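You operate a simulated robot arm through the tools that you are given. There is no shell and no other tool.

Carry out the task below with a simulated robot arm. There is one attempt and no reset: what you move stays moved.

Task
Stop and park the decoiler, then tighten the mandrel and clamp keeper one up.
Fine: stop button on the control box in; wheel pointer in the green band, keeper up to the coil; the strip end is parked on its table.

The check looks at the end state, three seconds after you hand in, the way a careful person would. Anything else that was tipped, shoved, dropped, spilled or broken makes it a failure.

Robot
A 7-joint arm with a two-finger parallel gripper, fixed in place. Base frame: the origin is on the floor under the middle of its stand, x ahead of it, y to its left, z up. Lengths are in mm, angles in rad, forces in N, time in s.
With the tool pointing down near the work surface it reaches from about 200 to 720 mm from the base axis. Its first joint turns from -2.496 to 2.496 rad. Payload 3 kg.
The tool frame sits at the grasp point between the pads (the TCP): z along the fingers, y along the line on which they close. The tips reach 30 mm beyond it. Largest opening 110 mm; finger width 20, thickness 10; the body of the gripper, 48 by 112 mm, starts 55 mm behind the TCP.
Orientation is told as [roll, pitch, yaw] about the base's x, y, z axes, in that order, counted from this pose: with the fingers straight down and closing along the base's y, the tool's x points along the base's -x, its y along +y and its z along -z.

Tools
- The arm moves only by the tool arm_command. Its argument "rows" is text: rows parted by semicolons, each of 7 numbers parted by spaces: the shift along the base's x, y, z in m, then the turn, a rotation vector about the base's x, y, z in rad, then the gripper command, from -1 (fully open) to 1 (shut), values between in proportion. In form: x y z wx wy wz fingers; .... A call has 1 to 20 rows; each row is the pose to reach, as a shift and turn from the pose commanded when the call began. A row lasts 0.2 s, in which the tool goes at most 50 mm and 0.15 rad; a call with a longer step from one row to the next is refused whole, and so is a gripper value outside its range. A pose out of reach is approached as far as the arm can. The call stops where the force on the tool passes 90 N (or 10 N more than at its start, if that is more) or the arm is blocked; 0.2 s more then pass. The fingers move at their own pace (about 153 mm/s each) and stop on an object; they squeeze with about 28 N. The grip force told is the motor's: it shows also when the fingers shut on nothing. Time passes only in rows, and 0.2 s behind the last, so rows that repeat a pose let the fingers close. It gives the time, the measured TCP pose, the force on the tool (base axes), the opening and the grip force at its end, in the units of the frame above (readings bear some noise), with the torque about the TCP (base axes, N m) and any sound that the robot's microphone picked up, and new pictures: "show" is both (left out), scene, wrist or none.
- Cameras (640 x 400 px; columns grow to the right, rows downward): "scene" is fixed at [220.2, 496.3, 1532.8]; the picture's right is [-0.61, -0.79, 0.00], its down [-0.26, 0.20, -0.94] and it looks along [0.75, -0.58, -0.33] (base axes); focal length 214 px, centre (320, 200). "wrist" rides on the gripper at [72, 17, -103] in the tool frame; the picture's right is [-0.23, 0.97, 0.00], its down [-0.76, -0.18, -0.62] and it looks along [-0.61, -0.14, 0.78] (tool axes); focal length 222 px, centre (320, 200). There is no depth. A picture from a camera that has moved, and an enlarged one, comes with that camera's place and axes in the base frame and with its lens.
- slide_trunk(by): moves the trunk up (or, below 0, down) by that many mm; the arm rides with it, the base frame stays. It gives what a move gives, with no picture.
- close_up(camera, box): a new picture of the part [left, top, right, bottom] of that camera's present view, enlarged. The clock stands still meanwhile.
- job_done(): hands the job in; it is judged then, once.

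Places have to be worked out from the pictures, the camera data and where the tool is seen. Open the gripper and draw the arm clear of the work before you hand the job in, unless the task says otherwise.

The tools are called after "Emit:" as name(argument=value, ...) on one line, values as JSON. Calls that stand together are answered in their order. arm_command: Moves the arm, as the interface text tells. Its arguments: {"type":"object","properties":{"rows":{"type":"string"},"show":{"type":"string","enum":["both","scene","wrist","none"]}},"required":["rows"]} The other tools are called the same way: slide_trunk (by) moves the trunk up or down; close_up (camera, box) takes an enlarged picture of a part of a camera's view; job_done () hands the job in.

At the start:

```text
time: 0.0
tool_pos: [407.7, -24.9, 1453.8]
tcp_rot: [-0.001, 0.0, 0.001]
contact_force: [-0.7, 0.1, -0.1]
ft_torque: [0.01, 0.0, 0.01]
width: 110.0
finger_force: 0.0
trunk travel left (down, up): [-415.0, 75.0]
```

scene: 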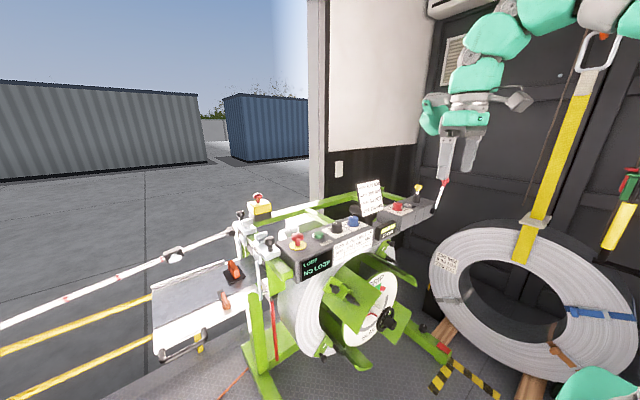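
wrist: 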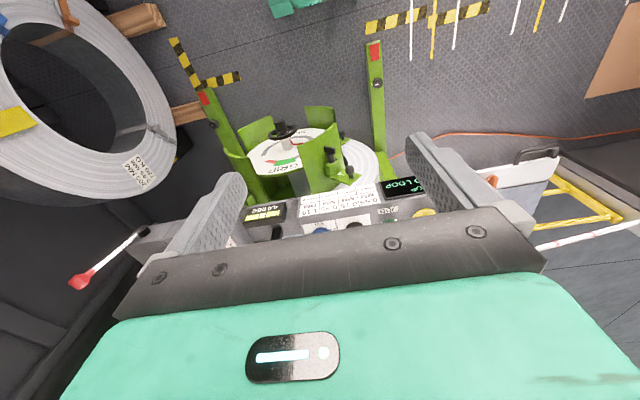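

The pictures show a decoiler with a control box on top, a mandrel with a handwheel, and a strip table to the left. I take close-ups first to read the panel and locate parts.

Emit:
close_up(camera="scene", box=[220, 170, 460, 320])

Emit:
close_up(camera="scene", box=[270, 220, 450, 380])

Emit:
close_up(camera="scene", box=[140, 180, 320, 380])

Emit:
close_up(camera="wrist", box=[180, 40, 460, 240])

```text
2.67 times, centred on (340, 245) of scene
camera zoom: at [220.2, 496.3, 1532.8], right [-0.61, -0.79, 0.0], down [-0.26, 0.2, -0.94], along [0.75, -0.58, -0.33], focal length 572 px, centre (267, 80)
```

zoom: 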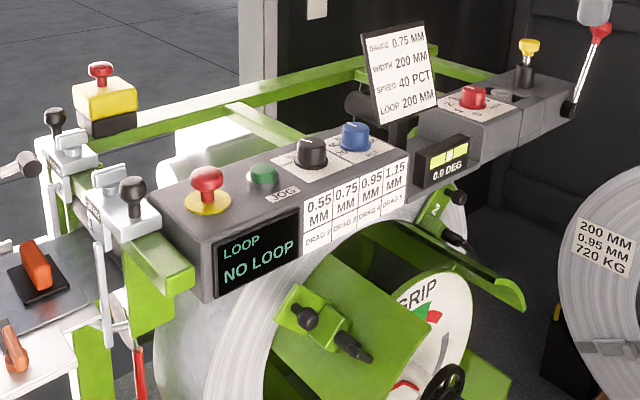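

```text
2.50 times, centred on (360, 300) of scene
camera zoom: at [220.2, 496.3, 1532.8], right [-0.61, -0.79, 0.0], down [-0.26, 0.2, -0.94], along [0.75, -0.58, -0.33], focal length 536 px, centre (220, -50)
```

zoom: 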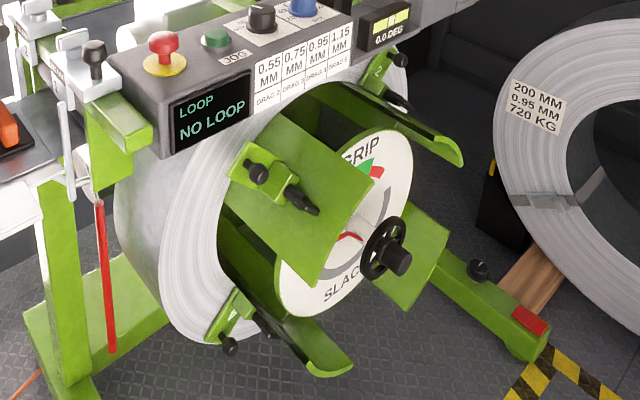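

```text
2.00 times, centred on (230, 280) of scene
camera zoom: at [220.2, 496.3, 1532.8], right [-0.61, -0.79, 0.0], down [-0.26, 0.2, -0.94], along [0.75, -0.58, -0.33], focal length 429 px, centre (500, 40)
```

zoom: 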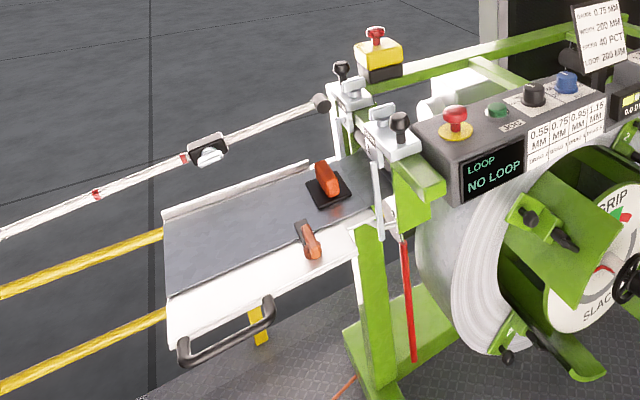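

```text
2.00 times, centred on (320, 140) of wrist
camera zoom: at [336.0, -8.5, 1558.3], right [0.23, 0.97, 0.0], down [0.76, -0.18, 0.62], along [0.61, -0.14, -0.78], focal length 444 px, centre (320, 320)
```

zoom: 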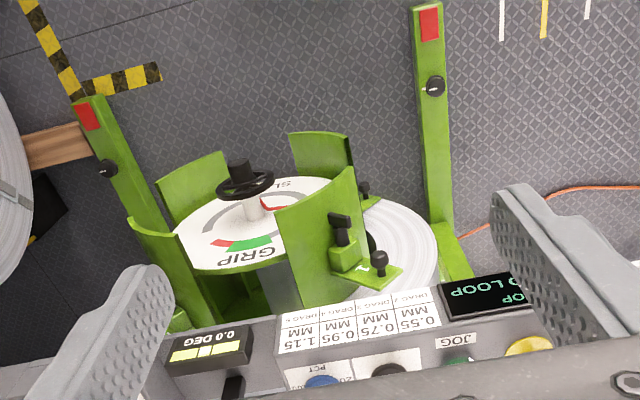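

I zoom in further on the details: the keepers, dial, strip table and the rest of the surroundings.

Emit:
close_up(camera="scene", box=[310, 250, 410, 312])

Emit:
close_up(camera="scene", box=[290, 300, 400, 369])

Emit:
close_up(camera="scene", box=[145, 245, 265, 320])

Emit:
close_up(camera="scene", box=[220, 185, 320, 247])

Emit:
close_up(camera="scene", box=[340, 170, 460, 245])

Emit:
close_up(camera="scene", box=[400, 0, 640, 150])

Emit:
close_up(camera="wrist", box=[230, 90, 390, 190])

Emit:
close_up(camera="wrist", box=[440, 120, 640, 260])

```text
6.40 times, centred on (360, 281) of scene
camera zoom: at [220.2, 496.3, 1532.8], right [-0.61, -0.79, 0.0], down [-0.26, 0.2, -0.94], along [0.75, -0.58, -0.33], focal length 1373 px, centre (64, -318)
```

zoom: 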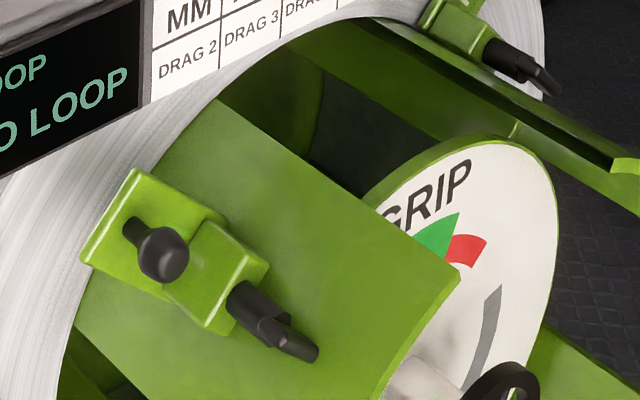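

```text
5.80 times, centred on (345, 334) of scene
camera zoom: at [220.2, 496.3, 1532.8], right [-0.61, -0.79, 0.0], down [-0.26, 0.2, -0.94], along [0.75, -0.58, -0.33], focal length 1243 px, centre (175, -580)
```

zoom: 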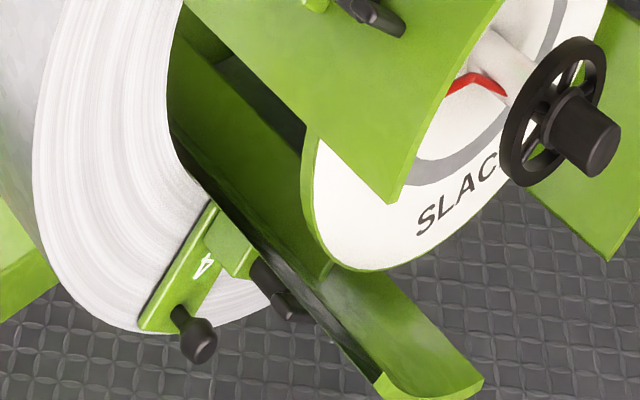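

```text
5.33 times, centred on (205, 282) of scene
camera zoom: at [220.2, 496.3, 1532.8], right [-0.61, -0.79, 0.0], down [-0.26, 0.2, -0.94], along [0.75, -0.58, -0.33], focal length 1144 px, centre (933, -240)
```

zoom: 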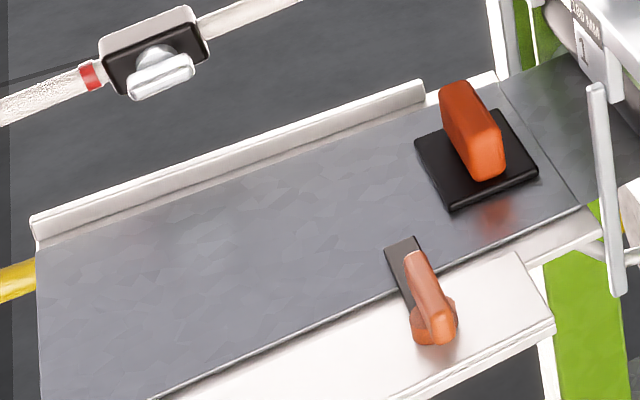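

```text
6.40 times, centred on (270, 216) of scene
camera zoom: at [220.2, 496.3, 1532.8], right [-0.61, -0.79, 0.0], down [-0.26, 0.2, -0.94], along [0.75, -0.58, -0.33], focal length 1373 px, centre (640, 98)
```

zoom: 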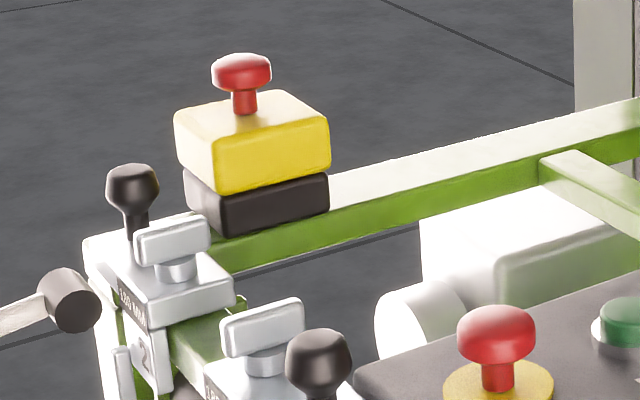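

```text
5.33 times, centred on (400, 208) of scene
camera zoom: at [220.2, 496.3, 1532.8], right [-0.61, -0.79, 0.0], down [-0.26, 0.2, -0.94], along [0.75, -0.58, -0.33], focal length 1144 px, centre (-107, 160)
```

zoom: 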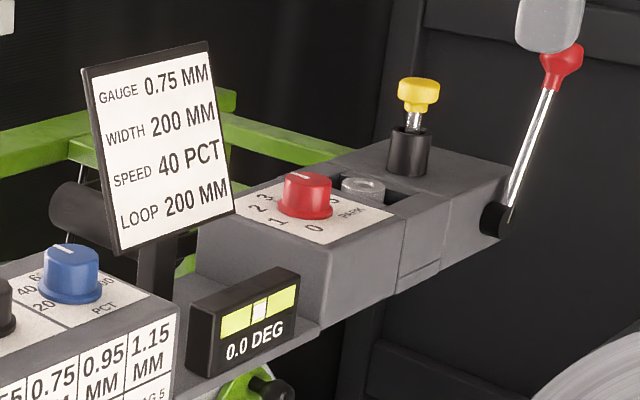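

```text
2.67 times, centred on (520, 75) of scene
camera zoom: at [220.2, 496.3, 1532.8], right [-0.61, -0.79, 0.0], down [-0.26, 0.2, -0.94], along [0.75, -0.58, -0.33], focal length 572 px, centre (-213, 533)
```

zoom: 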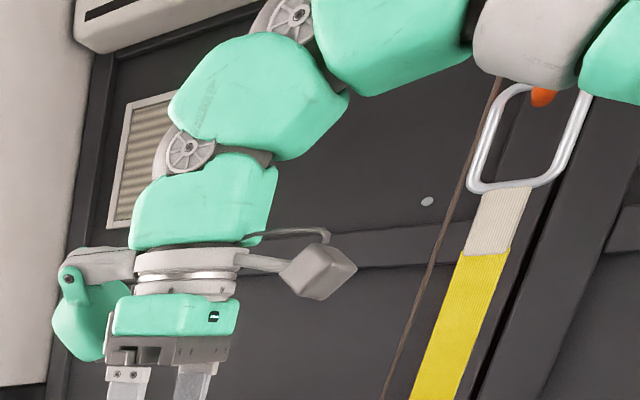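

```text
4.00 times, centred on (310, 140) of wrist
camera zoom: at [336.0, -8.5, 1558.3], right [0.23, 0.97, 0.0], down [0.76, -0.18, 0.62], along [0.61, -0.14, -0.78], focal length 888 px, centre (360, 440)
```

zoom: 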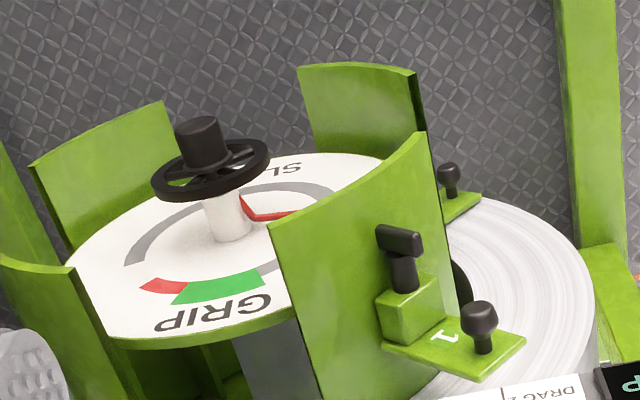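

```text
2.86 times, centred on (540, 190) of wrist
camera zoom: at [336.0, -8.5, 1558.3], right [0.23, 0.97, 0.0], down [0.76, -0.18, 0.62], along [0.61, -0.14, -0.78], focal length 635 px, centre (-309, 229)
```

zoom: 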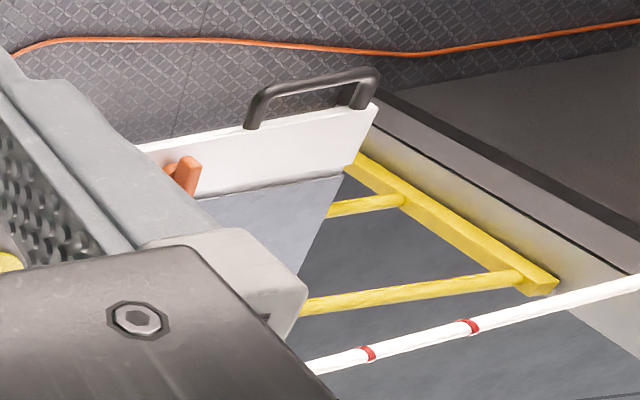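

From both views I place the handwheel near (640,-245,635), keeper 1's T-handle near (689,-52,835), its ball knob near (754,2,888), and the stop button near (769,167,1140). I lower the trunk a bit, which stays clear of the decoiler since the tool is at x≈408, to get closer looks.

Emit:
slide_trunk(by=-150)

```text
time: 1.8
tool_pos: [407.5, -25.2, 1304.9]
tcp_rot: [0.0, 0.0, -0.001]
contact_force: [0.7, 0.6, -1.0]
ft_torque: [-0.01, -0.04, 0.01]
width: 110.2
finger_force: 0.0
trunk travel left (down, up): [-265.0, 225.0]
```

Next I tilt the tool so the wrist camera looks more horizontally at the panel, keeping the tool back at x≈350.

Emit:
arm_command(rows="-0.02 0 0 0 -0.15 0 -1; -0.04 0 0 0 -0.3 0 -1; -0.05 0 0 0 -0.4 0 -1; -0.05 0.03 0 0 -0.4 0 -1; -0.05 0.06 0 0 -0.4 0 -1", show="both")

```text
time: 3.0
tool_pos: [359.4, 37.0, 1306.4]
tcp_rot: [0.0, -0.401, -0.001]
contact_force: [0.3, -0.4, 0.0]
ft_torque: [0.01, -0.03, -0.02]
width: 110.0
finger_force: 0.0
trunk travel left (down, up): [-265.0, 225.0]
camera wrist: at [251.1, 52.4, 1373.6], right [0.21, 0.97, 0.09], down [0.46, -0.18, 0.87], along [0.86, -0.14, -0.48], focal length 222 px, centre (320, 200)
```

scene: 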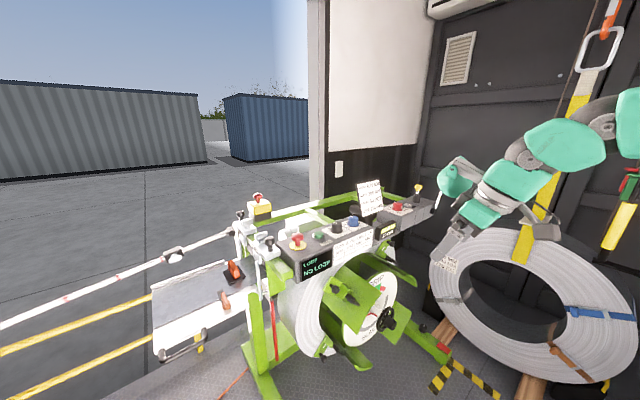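
wrist: 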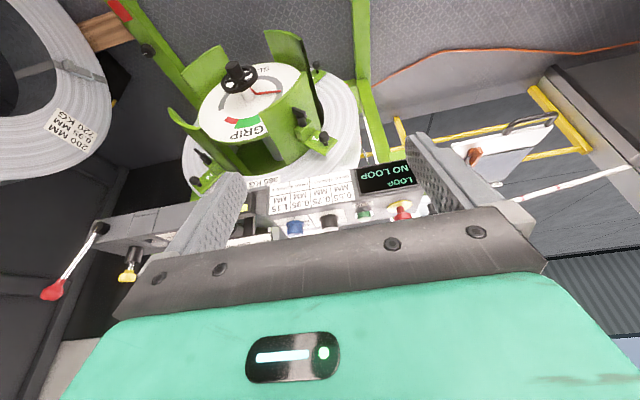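

The image is upside down but the dial and panel are visible; I zoom in on them.

Emit:
close_up(camera="wrist", box=[160, 20, 370, 200])

Emit:
close_up(camera="wrist", box=[240, 140, 440, 260])

Emit:
close_up(camera="wrist", box=[400, 90, 600, 215])

Emit:
close_up(camera="wrist", box=[200, 50, 310, 120])

```text
2.22 times, centred on (265, 110) of wrist
camera zoom: at [251.1, 52.4, 1373.6], right [0.21, 0.97, 0.09], down [0.46, -0.18, 0.87], along [0.86, -0.14, -0.48], focal length 494 px, centre (442, 400)
```

zoom: 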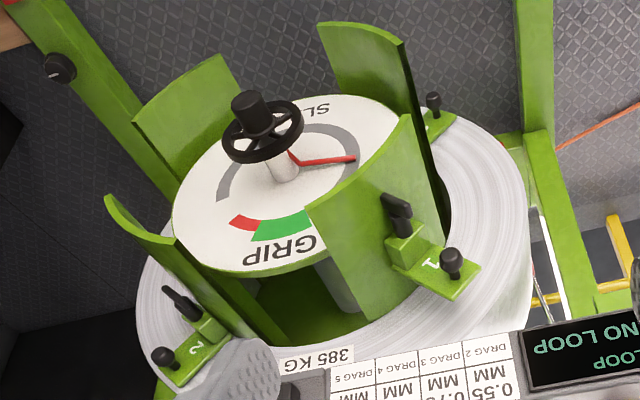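

```text
3.20 times, centred on (340, 200) of wrist
camera zoom: at [251.1, 52.4, 1373.6], right [0.21, 0.97, 0.09], down [0.46, -0.18, 0.87], along [0.86, -0.14, -0.48], focal length 711 px, centre (256, 200)
```

zoom: 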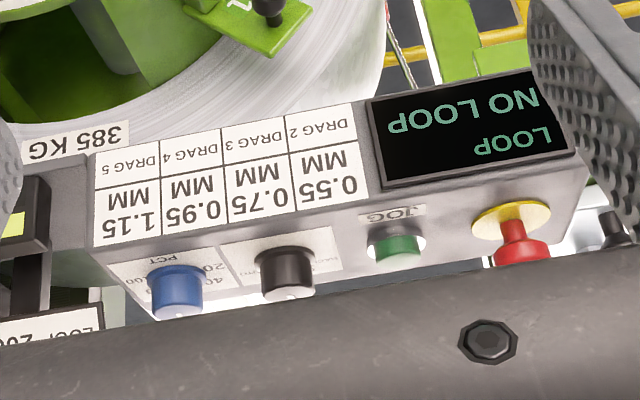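

```text
3.20 times, centred on (500, 152) of wrist
camera zoom: at [251.1, 52.4, 1373.6], right [0.21, 0.97, 0.09], down [0.46, -0.18, 0.87], along [0.86, -0.14, -0.48], focal length 711 px, centre (-256, 352)
```

zoom: 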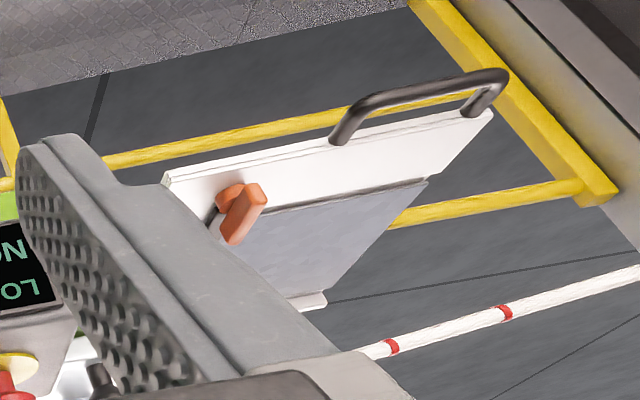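

```text
5.71 times, centred on (255, 85) of wrist
camera zoom: at [251.1, 52.4, 1373.6], right [0.21, 0.97, 0.09], down [0.46, -0.18, 0.87], along [0.86, -0.14, -0.48], focal length 1269 px, centre (691, 857)
```

zoom: 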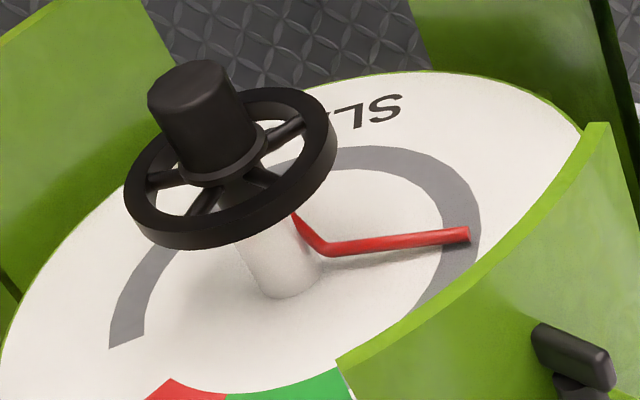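

Ring centre of the handwheel works out at about (659,-248,631) with a horizontal axis along x; keeper 1 sits about 73 mm off the coil compared with keepers 2 and 4. I move right to view the red knob with the PARK label.

Emit:
arm_command(rows="0.02 -0.045 0 0 0 0 -1; 0.035 -0.09 0 0 0 0 -1; 0.05 -0.135 0 0 0 0 -1; 0.065 -0.18 0 0 0 0 -1; 0.08 -0.225 0 0 0 0 -1; 0.09 -0.27 0 0 0 0 -1; 0.10 -0.315 0 0 0 0 -1; 0.11 -0.36 0 0 0 0 -1; 0.12 -0.4 0 0 0 0 -1", show="both")

```text
time: 5.0
tool_pos: [478.1, -365.0, 1303.8]
tcp_rot: [0.0, -0.399, 0.0]
contact_force: [0.2, 1.2, 0.7]
ft_torque: [-0.04, 0.03, -0.03]
width: 110.1
finger_force: 0.1
trunk travel left (down, up): [-265.0, 225.0]
camera wrist: at [371.7, -349.5, 1371.3], right [0.21, 0.97, 0.09], down [0.46, -0.18, 0.87], along [0.86, -0.14, -0.49], focal length 222 px, centre (320, 200)
```

scene: 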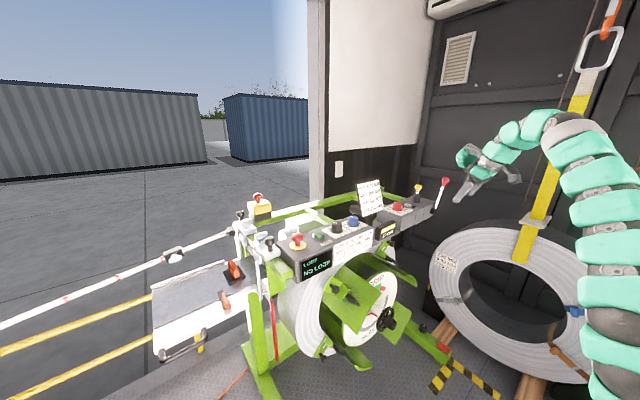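
wrist: 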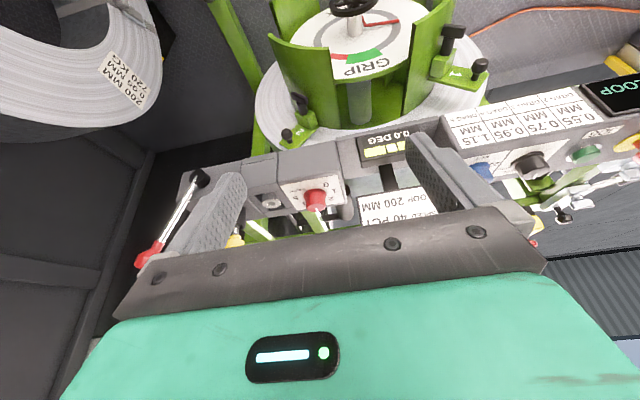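

Now the right box, dial and keeper are in view; zooming in.

Emit:
close_up(camera="wrist", box=[230, 130, 400, 230])

Emit:
close_up(camera="wrist", box=[280, 0, 500, 130])

Emit:
close_up(camera="wrist", box=[430, 90, 640, 220])

Emit:
close_up(camera="scene", box=[375, 190, 425, 221])

```text
3.76 times, centred on (315, 180) of wrist
camera zoom: at [371.7, -349.5, 1371.3], right [0.21, 0.97, 0.09], down [0.46, -0.18, 0.87], along [0.86, -0.14, -0.49], focal length 836 px, centre (339, 275)
```

zoom: 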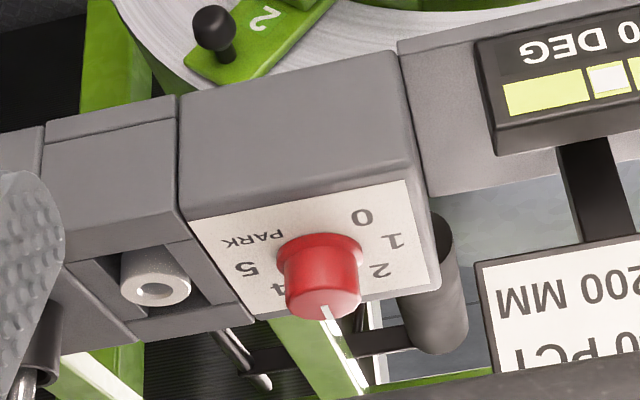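

```text
2.91 times, centred on (390, 65) of wrist
camera zoom: at [371.7, -349.5, 1371.3], right [0.21, 0.97, 0.09], down [0.46, -0.18, 0.87], along [0.86, -0.14, -0.49], focal length 646 px, centre (116, 593)
```

zoom: 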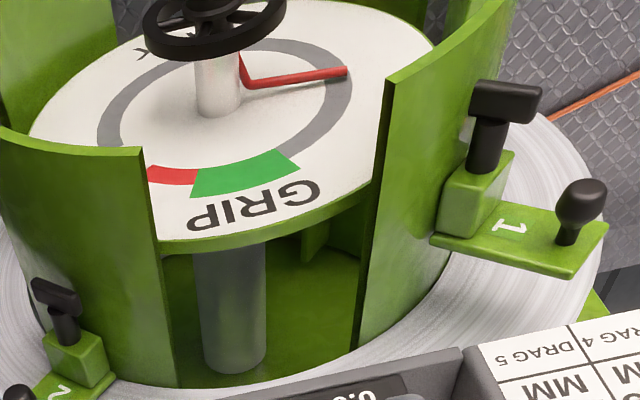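

```text
3.05 times, centred on (535, 155) of wrist
camera zoom: at [371.7, -349.5, 1371.3], right [0.21, 0.97, 0.09], down [0.46, -0.18, 0.87], along [0.86, -0.14, -0.49], focal length 677 px, centre (-335, 337)
```

zoom: 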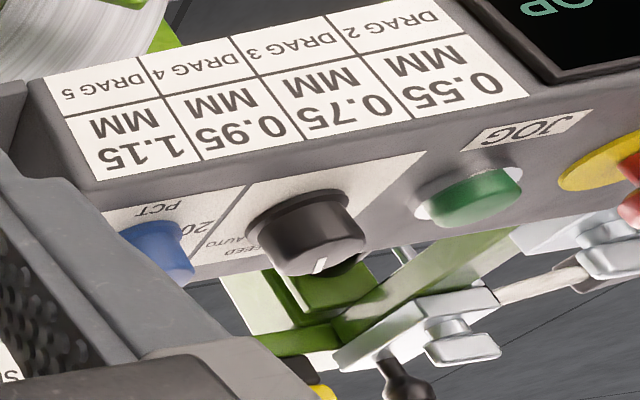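

```text
12.80 times, centred on (400, 206) of scene
camera zoom: at [220.2, 496.3, 1532.8], right [-0.61, -0.79, 0.0], down [-0.26, 0.2, -0.94], along [0.75, -0.58, -0.33], focal length 2745 px, centre (-704, 130)
```

zoom: 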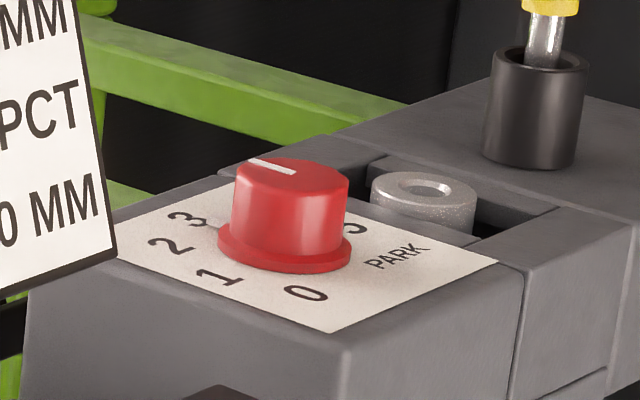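

The red drag knob (0–5, PARK) stands at 3, pointing +x; PARK is 135° clockwise from it seen from above. First the stop button: I cross to y≈163 with the fingers shut, staying back at x≈480.

Emit:
arm_command(rows="-0.01 0.048 0 0 0 0 1; -0.02 0.096 0 0 0 0 1; -0.03 0.144 0 0 0 0 1; -0.03 0.192 0 0 0 0 1; -0.03 0.24 0 0 0 0 1; -0.03 0.288 0 0 0 0 1; -0.03 0.336 0 0 0 0 1; -0.03 0.384 0 0 0 0 1; -0.02 0.432 0 0 0 0 1; 0.0 0.475 0 0 0 0 1; 0.03 0.51 0.01 0 0 0 1; 0.07 0.528 0.01 0 0 0 1; 0.11 0.528 0.01 0 0 0 1", show="both")

```text
time: 7.8
tool_pos: [590.3, 162.3, 1316.4]
tcp_rot: [-0.002, -0.403, -0.001]
contact_force: [-0.6, 0.2, 0.6]
ft_torque: [0.01, -0.01, -0.01]
width: 0.0
finger_force: 28.0
trunk travel left (down, up): [-265.0, 225.0]
camera wrist: at [482.5, 179.9, 1384.5], right [0.21, 0.97, 0.09], down [0.46, -0.18, 0.87], along [0.86, -0.14, -0.48], focal length 222 px, centre (320, 200)
```

scene: 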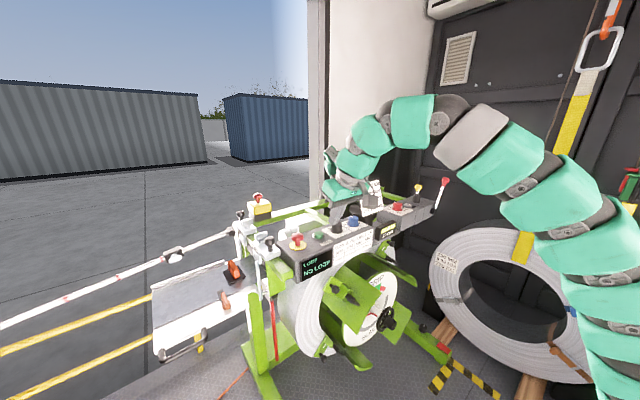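
wrist: 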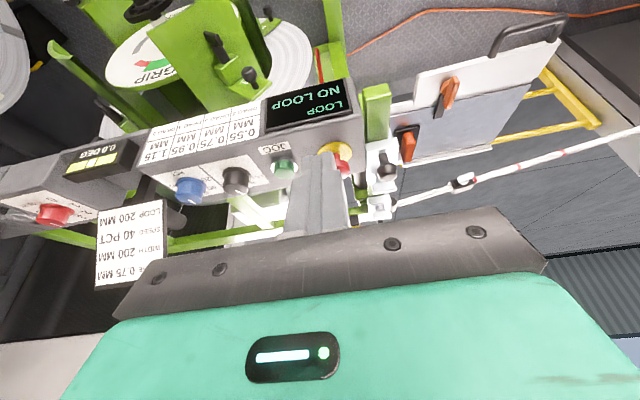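

The tool is now in front of the button. I zoom in on the button and the strip table before advancing.

Emit:
close_up(camera="wrist", box=[250, 80, 410, 230])

Emit:
close_up(camera="wrist", box=[360, 10, 600, 210])

Emit:
close_up(camera="wrist", box=[0, 130, 200, 290])

Emit:
close_up(camera="wrist", box=[60, 0, 290, 130])

```text
2.67 times, centred on (330, 155) of wrist
camera zoom: at [482.5, 179.9, 1384.5], right [0.21, 0.97, 0.09], down [0.46, -0.18, 0.87], along [0.86, -0.14, -0.48], focal length 592 px, centre (293, 320)
```

zoom: 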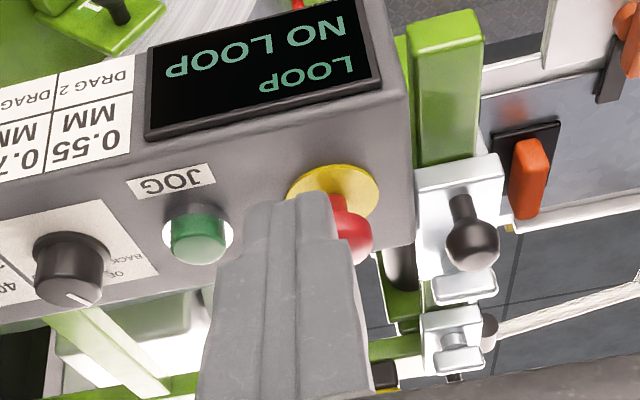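

```text
2.00 times, centred on (480, 110) of wrist
camera zoom: at [482.5, 179.9, 1384.5], right [0.21, 0.97, 0.09], down [0.46, -0.18, 0.87], along [0.86, -0.14, -0.48], focal length 444 px, centre (0, 380)
```

zoom: 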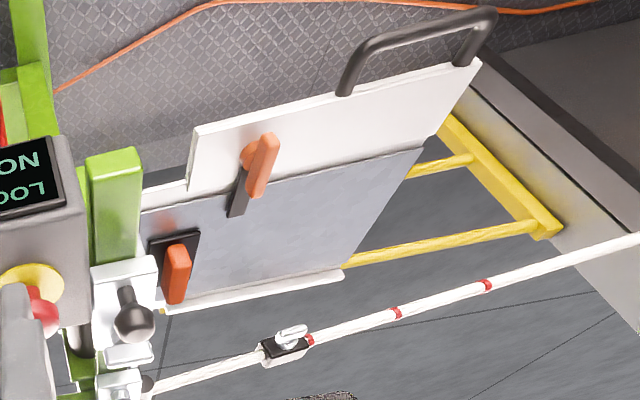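

```text
2.50 times, centred on (100, 210) of wrist
camera zoom: at [482.5, 179.9, 1384.5], right [0.21, 0.97, 0.09], down [0.46, -0.18, 0.87], along [0.86, -0.14, -0.48], focal length 555 px, centre (870, 175)
```

zoom: 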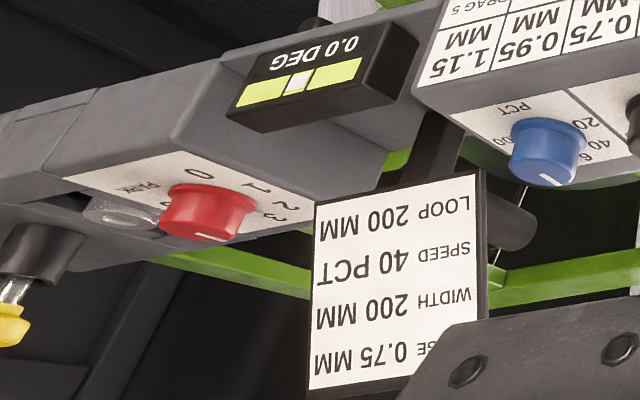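

```text
2.78 times, centred on (175, 65) of wrist
camera zoom: at [482.5, 179.9, 1384.5], right [0.21, 0.97, 0.09], down [0.46, -0.18, 0.87], along [0.86, -0.14, -0.48], focal length 618 px, centre (724, 576)
```

zoom: 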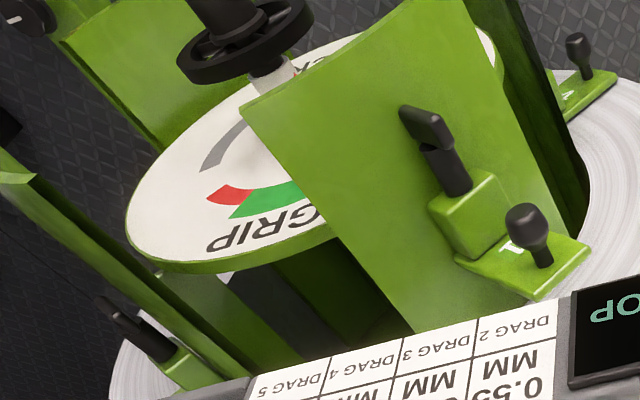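

The magnet and orange clamp hold the strip on its table, so the strip end is already parked. I advance above the stop button, at about (771,166), staying about 45 mm above it.

Emit:
arm_command(rows="0.045 0.002 0 0 0 0 1; 0.09 0.003 0 0 0 0 1; 0.135 0.004 0 0 0 0 1; 0.178 0.004 0 0 0 0 1; 0.178 0.004 -0.03 0 0 0 1; 0.178 0.004 -0.06 0 0 0 1", show="both")

```text
time: 9.2
tool_pos: [706.1, 160.5, 1262.9]
tcp_rot: [-0.001, -0.398, 0.001]
contact_force: [-1.4, -0.5, 0.0]
ft_torque: [0.03, 0.04, -0.01]
width: 0.2
finger_force: 28.4
out of reach, approached as far as the arm can: row 2, 3, 4, 5, 6
trunk travel left (down, up): [-265.0, 225.0]
camera wrist: at [598.9, 177.1, 1331.2], right [0.21, 0.97, 0.09], down [0.46, -0.18, 0.87], along [0.86, -0.14, -0.48], focal length 222 px, centre (320, 200)
```

scene: 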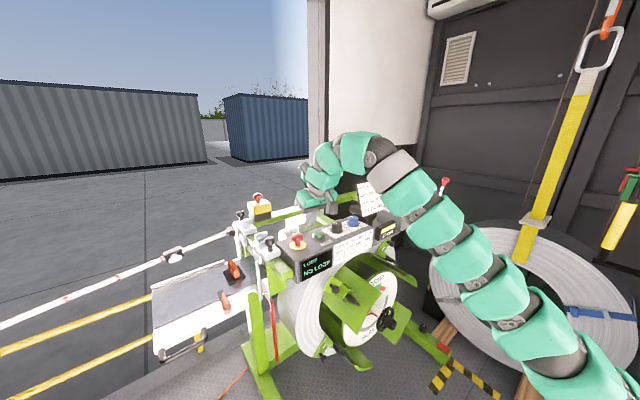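
wrist: 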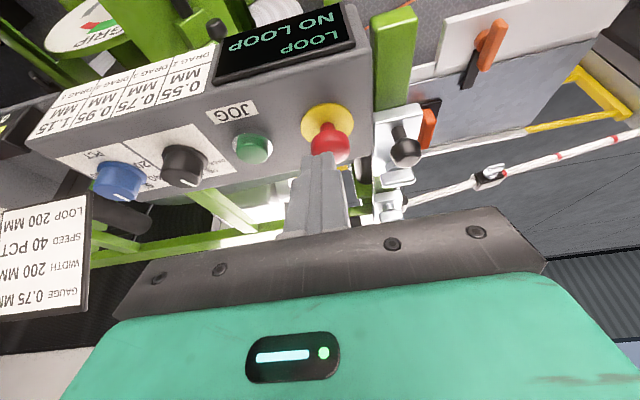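

The arm runs out of reach at x≈706 here because the shoulder is low. I raise the trunk so the arm can reach farther with the tool pointed down.

Emit:
slide_trunk(by=180)

Emit:
arm_command(rows="0 0 0 0 0 0 1", show="scene")

```text
time: 11.2
tool_pos: [706.1, 161.3, 1443.5]
tcp_rot: [0.0, -0.4, -0.001]
contact_force: [0.6, 0.5, 0.2]
ft_torque: [0.01, -0.02, 0.04]
width: 0.0
finger_force: 27.6
trunk travel left (down, up): [-445.0, 45.0]
```

```text
time: 11.6
tool_pos: [705.9, 161.9, 1442.8]
tcp_rot: [0.0, -0.401, -0.001]
contact_force: [0.0, -0.6, 0.0]
ft_torque: [0.03, 0.04, -0.01]
width: 0.0
finger_force: 28.4
trunk travel left (down, up): [-445.0, 45.0]
```

scene: 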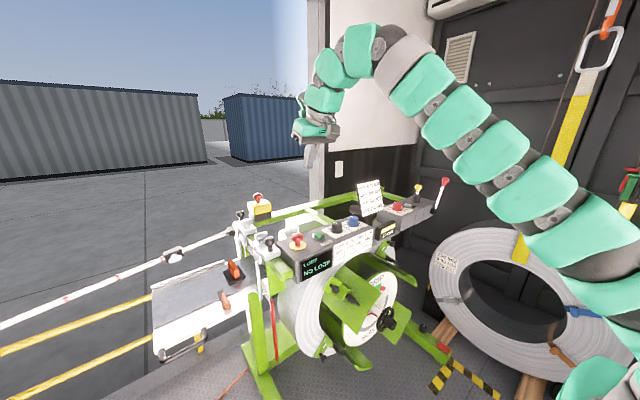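

The commanded pose matches the actual one. I lower towards z≈1270 while moving forward to x≈765.

Emit:
arm_command(rows="0.01 0.002 -0.045 0 0 0 1; 0.02 0.003 -0.09 0 0 0 1; 0.035 0.004 -0.13 0 0 0 1; 0.05 0.004 -0.165 0 0 0 1; 0.062 0.004 -0.18 0 0 0 1", show="both")

```text
time: 12.8
tool_pos: [765.4, 165.9, 1261.9]
tcp_rot: [-0.002, -0.399, -0.001]
contact_force: [-0.2, -0.6, 0.2]
ft_torque: [-0.01, 0.0, -0.05]
width: 0.1
finger_force: 28.0
trunk travel left (down, up): [-445.0, 45.0]
camera wrist: at [658.6, 182.2, 1329.1], right [0.21, 0.97, 0.09], down [0.46, -0.18, 0.87], along [0.86, -0.14, -0.48], focal length 222 px, centre (320, 200)
```

scene: 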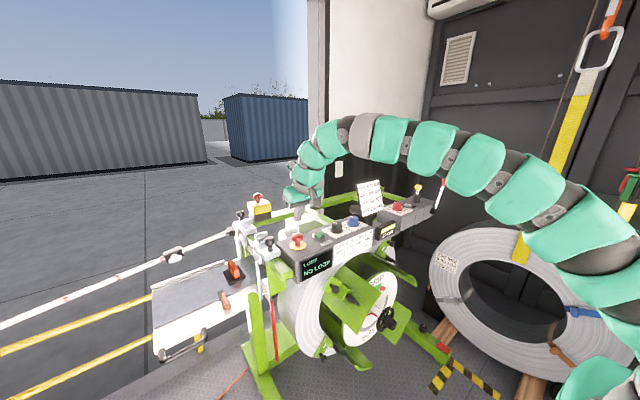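
wrist: 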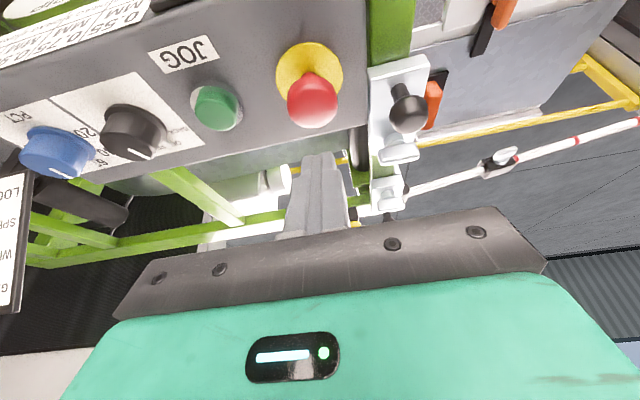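

In reach now: the button head is at about (772,166,1173) and the fingertips are directly above it. I press straight down in small steps, watching the force.

Emit:
arm_command(rows="0.004 0 -0.03 0 0 0 1; 0.004 0 -0.045 0 0 0 1; 0.004 0 -0.05 0 0 0 1; 0.004 0 -0.055 0 0 0 1; 0.004 0 -0.06 0 0 0 1", show="both")

```text
time: 13.9
tool_pos: [771.5, 166.6, 1203.9]
tcp_rot: [-0.001, -0.401, -0.001]
contact_force: [0.7, 0.5, 5.0]
ft_torque: [0.02, -0.03, 0.02]
width: 0.2
finger_force: 28.1
trunk travel left (down, up): [-445.0, 45.0]
camera wrist: at [664.0, 181.9, 1271.3], right [0.21, 0.97, 0.09], down [0.46, -0.18, 0.87], along [0.86, -0.14, -0.48], focal length 222 px, centre (320, 200)
```

scene: 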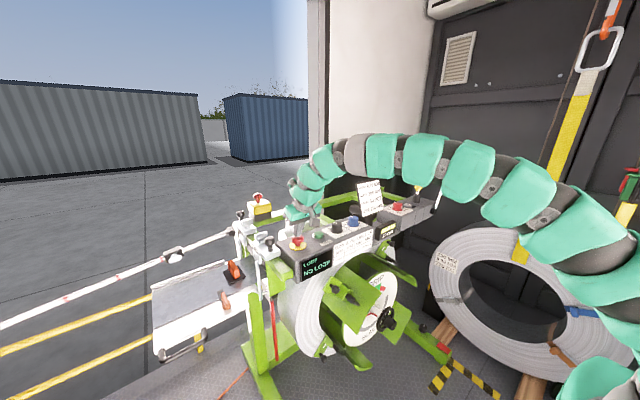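
wrist: 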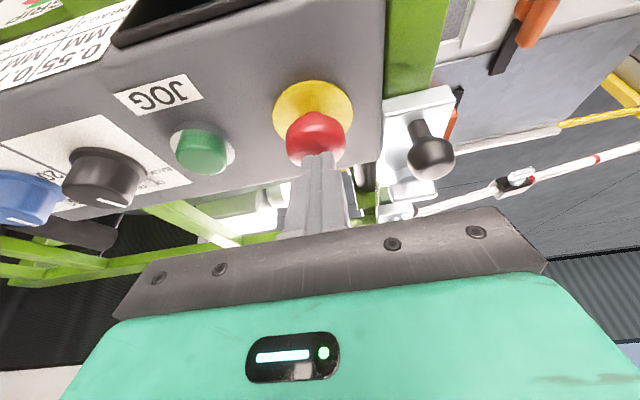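

Contact is made with 5 N at z≈1204. I keep pressing in small steps until the button latches.

Emit:
arm_command(rows="-0.003 0 -0.003 0 0 0 1; -0.003 0 -0.006 0 0 0 1; -0.003 0 -0.009 0 0 0 1; -0.003 0 -0.012 0 0 0 1", show="wrist")

```text
time: 14.9
tool_pos: [769.3, 165.4, 1198.6]
tcp_rot: [0.004, -0.413, -0.002]
contact_force: [28.1, 4.0, 68.6]
ft_torque: [0.14, -1.06, -0.03]
width: 0.0
finger_force: 28.3
trunk travel left (down, up): [-445.0, 45.0]
camera wrist: at [660.8, 181.4, 1265.8], right [0.21, 0.97, 0.09], down [0.45, -0.18, 0.88], along [0.87, -0.14, -0.47], focal length 222 px, centre (320, 200)
```

wrist: 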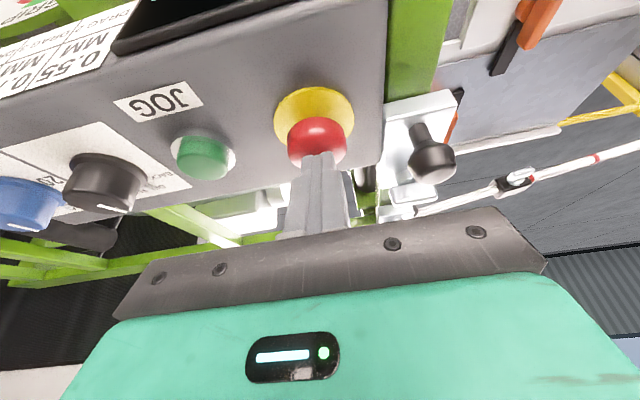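

The force rose to 69 N with little travel, so the button probably bottomed out. I lift off and check whether it stays in.

Emit:
arm_command(rows="0 0 0.01 0 0 0 1; 0 0 0.04 0 0 0 1; -0.03 0 0.08 0 0 0 1; -0.06 0 0.1 0 0 0 1", show="both")

Emit:
close_up(camera="scene", box=[270, 220, 350, 270])

Emit:
close_up(camera="wrist", box=[240, 60, 400, 160])

```text
time: 15.9
tool_pos: [707.8, 165.5, 1292.3]
tcp_rot: [-0.001, -0.399, -0.001]
contact_force: [0.2, 0.1, 0.1]
ft_torque: [0.02, -0.01, -0.01]
width: 0.2
finger_force: 28.0
trunk travel left (down, up): [-445.0, 45.0]
camera wrist: at [601.0, 182.1, 1361.0], right [0.21, 0.97, 0.09], down [0.46, -0.18, 0.87], along [0.86, -0.14, -0.49], focal length 222 px, centre (320, 200)
```

scene: 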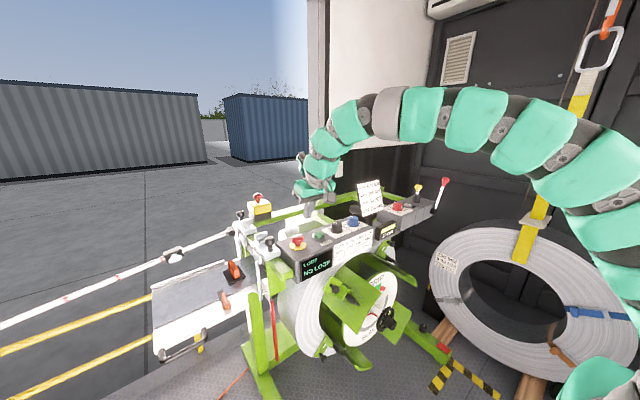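
wrist: 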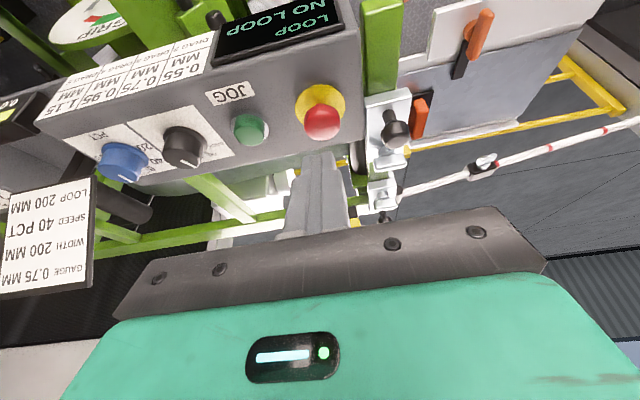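

```text
8.00 times, centred on (310, 245) of scene
camera zoom: at [220.2, 496.3, 1532.8], right [-0.61, -0.79, 0.0], down [-0.26, 0.2, -0.94], along [0.75, -0.58, -0.33], focal length 1716 px, centre (400, -160)
```

zoom: 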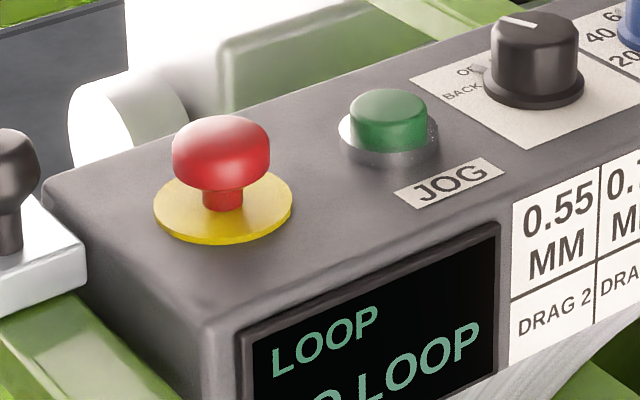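

```text
4.00 times, centred on (320, 110) of wrist
camera zoom: at [601.0, 182.1, 1361.0], right [0.21, 0.97, 0.09], down [0.46, -0.18, 0.87], along [0.86, -0.14, -0.49], focal length 888 px, centre (320, 560)
```

zoom: 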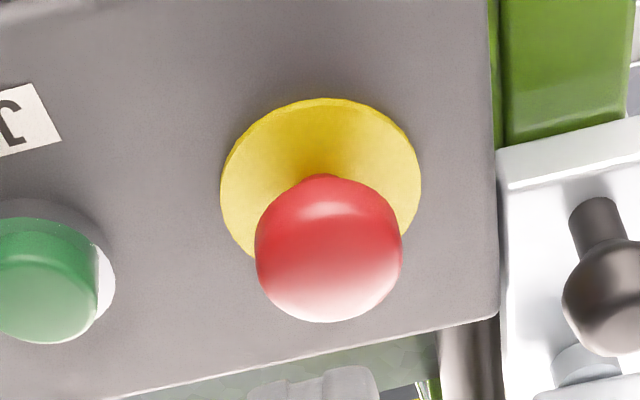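

The button head now looks lower than before; I repeat the exact earlier close-up box for a like-for-like comparison.

Emit:
close_up(camera="scene", box=[220, 185, 320, 247])

Emit:
close_up(camera="scene", box=[220, 170, 460, 320])

```text
6.40 times, centred on (270, 216) of scene
camera zoom: at [220.2, 496.3, 1532.8], right [-0.61, -0.79, 0.0], down [-0.26, 0.2, -0.94], along [0.75, -0.58, -0.33], focal length 1373 px, centre (640, 98)
```

zoom: 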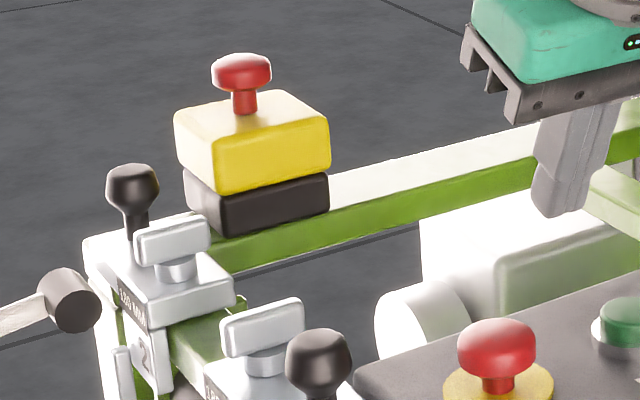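

```text
2.67 times, centred on (340, 245) of scene
camera zoom: at [220.2, 496.3, 1532.8], right [-0.61, -0.79, 0.0], down [-0.26, 0.2, -0.94], along [0.75, -0.58, -0.33], focal length 572 px, centre (267, 80)
```

zoom: 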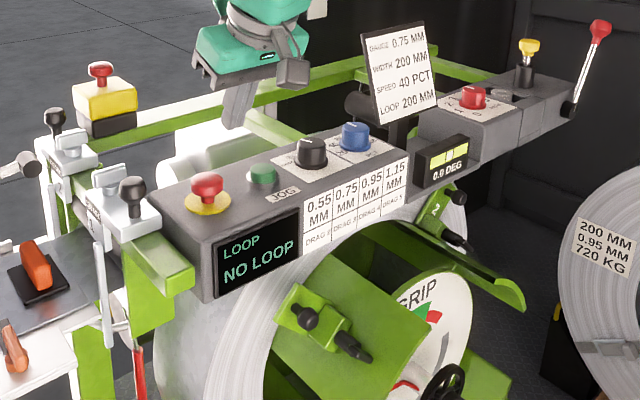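

The head sits about 7 mm lower than before and stays there: the stop button is latched in. Now for PARK: I retreat, swing over to the right and yaw the tool toward the drag knob at about (775,-424,1147), passing well in front of the card.

Emit:
arm_command(rows="-0.045 -0.01 0.02 0 0 0 1; -0.09 -0.03 0.035 0 0 0 1; -0.12 -0.065 0.045 0 0 0 1; -0.13 -0.11 0.05 0 0 -0.07 1; -0.13 -0.158 0.05 0 0 -0.14 1; -0.13 -0.206 0.05 0 0 -0.21 1; -0.13 -0.254 0.05 0 0 -0.28 1; -0.13 -0.302 0.05 0 0 -0.35 0.5; -0.125 -0.35 0.05 0 0 -0.42 0; -0.115 -0.398 0.05 0 0 -0.5 -0.4; -0.1 -0.443 0.05 0 0 -0.5 -0.4; -0.075 -0.483 0.05 0 0 -0.5 -0.4; -0.05 -0.52 0.05 0 0 -0.5 -0.4", show="both")

```text
refused: row 1 steps farther than a row can; nothing moved
```

Row 1 was slightly too long; I shorten it.

Emit:
arm_command(rows="-0.04 -0.01 0.018 0 0 0 1; -0.08 -0.03 0.033 0 0 0 1; -0.115 -0.06 0.045 0 0 0 1; -0.13 -0.105 0.05 0 0 -0.07 1; -0.13 -0.153 0.05 0 0 -0.14 1; -0.13 -0.201 0.05 0 0 -0.21 1; -0.13 -0.249 0.05 0 0 -0.28 1; -0.13 -0.297 0.05 0 0 -0.35 0.5; -0.125 -0.345 0.05 0 0 -0.42 0; -0.115 -0.393 0.05 0 0 -0.5 -0.4; -0.1 -0.438 0.05 0 0 -0.5 -0.4; -0.075 -0.48 0.05 0 0 -0.5 -0.4; -0.05 -0.52 0.05 0 0 -0.5 -0.4", show="both")

```text
time: 18.8
tool_pos: [659.6, -353.1, 1340.2]
tcp_rot: [-0.001, -0.398, -0.499]
contact_force: [0.1, 1.7, -0.3]
ft_torque: [-0.02, 0.0, -0.02]
width: 77.1
finger_force: 0.0
trunk travel left (down, up): [-445.0, 45.0]
camera wrist: at [573.5, -287.4, 1408.4], right [0.65, 0.75, 0.09], down [0.32, -0.38, 0.87], along [0.69, -0.54, -0.48], focal length 222 px, centre (320, 200)
```

scene: 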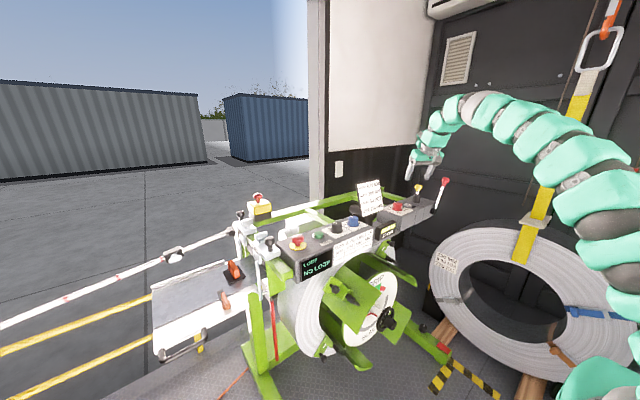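
wrist: 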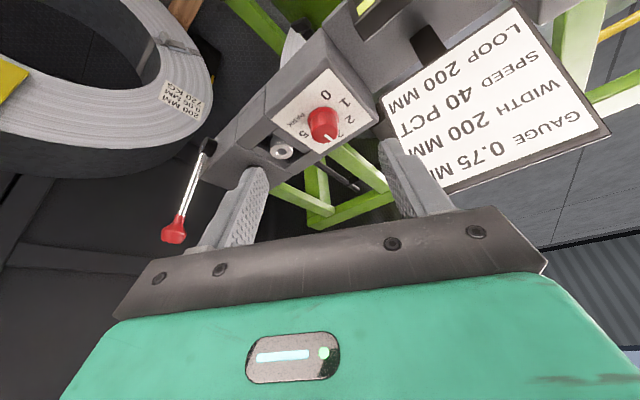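

The ray through the knob confirms it at about (774,-424,1147). I zoom in to see the knob and its surroundings closely.

Emit:
close_up(camera="wrist", box=[220, 50, 420, 200])

Emit:
close_up(camera="scene", box=[340, 130, 470, 240])

```text
2.67 times, centred on (320, 125) of wrist
camera zoom: at [573.5, -287.4, 1408.4], right [0.65, 0.75, 0.09], down [0.32, -0.38, 0.87], along [0.69, -0.54, -0.48], focal length 592 px, centre (320, 400)
```

zoom: 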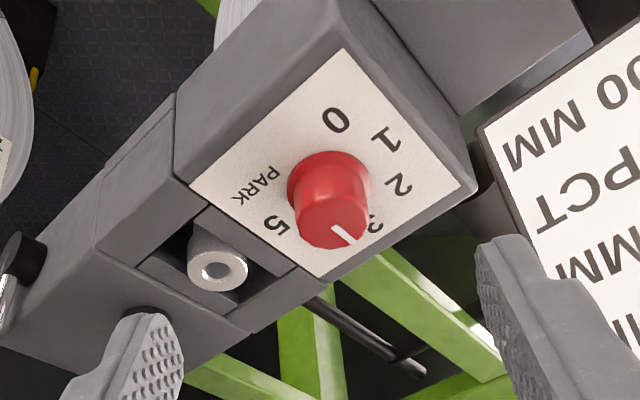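

```text
3.64 times, centred on (405, 185) of scene
camera zoom: at [220.2, 496.3, 1532.8], right [-0.61, -0.79, 0.0], down [-0.26, 0.2, -0.94], along [0.75, -0.58, -0.33], focal length 780 px, centre (11, 254)
```

zoom: 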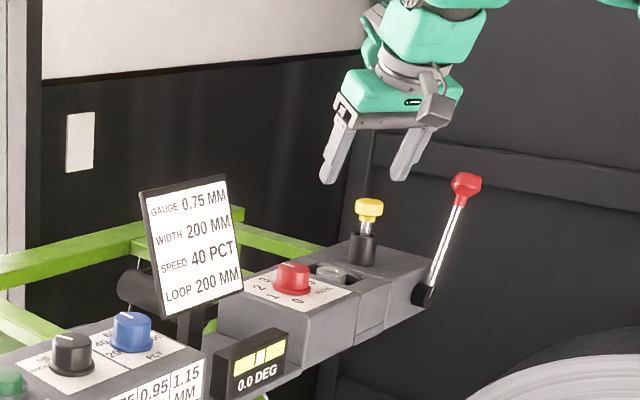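

Clear view: pointer at 3, PARK diagonal to it. I test reach by moving toward a spot above the knob at the present tilt.

Emit:
arm_command(rows="0.03 -0.018 -0.015 0 0 0 -0.4; 0.06 -0.036 -0.03 0 0 0 -0.4; 0.085 -0.052 -0.05 0 0 0 -0.4; 0.1 -0.062 -0.08 0 0 0 -0.4", show="both")

```text
time: 19.8
tool_pos: [729.1, -398.1, 1257.8]
tcp_rot: [-0.001, -0.402, -0.499]
contact_force: [-0.2, -0.7, -0.3]
ft_torque: [0.03, 0.02, 0.02]
width: 76.8
finger_force: 0.0
out of reach, approached as far as the arm can: row 2, 3, 4
trunk travel left (down, up): [-445.0, 45.0]
camera wrist: at [643.9, -332.9, 1325.7], right [0.65, 0.75, 0.09], down [0.32, -0.38, 0.87], along [0.69, -0.54, -0.48], focal length 222 px, centre (320, 200)
```

scene: 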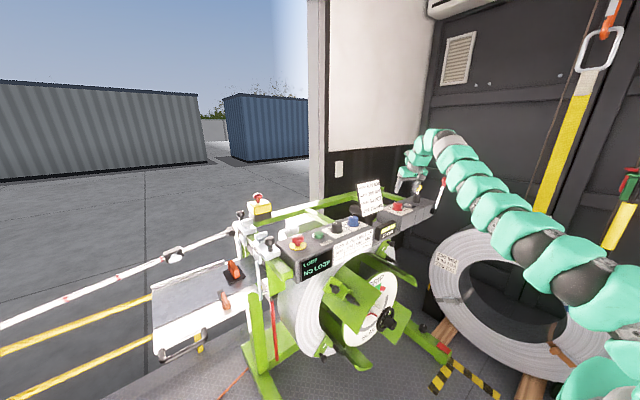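
wrist: 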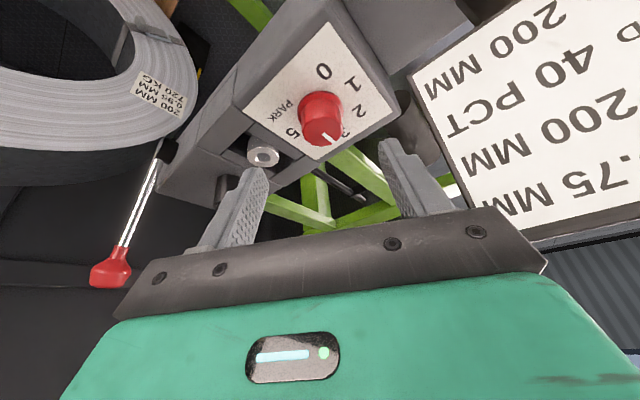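

At tilt 0.4 the reach limit is about 830 mm radius at this height; tilting the tool further outward will bring the knob into reach. I tilt by another 0.35 rad toward the knob's azimuth.

Emit:
arm_command(rows="0 0 0 -0.056 -0.102 0 -0.4; 0 0 0 -0.112 -0.205 0 -0.4; 0 0 0 -0.168 -0.307 0 -0.4; 0 0 0 -0.168 -0.307 0 -0.4", show="none")

```text
time: 20.8
tool_pos: [729.5, -396.6, 1258.3]
tcp_rot: [-0.002, -0.752, -0.499]
contact_force: [-1.1, 0.4, -0.3]
ft_torque: [-0.03, -0.01, -0.01]
width: 76.9
finger_force: 0.0
trunk travel left (down, up): [-445.0, 45.0]
```

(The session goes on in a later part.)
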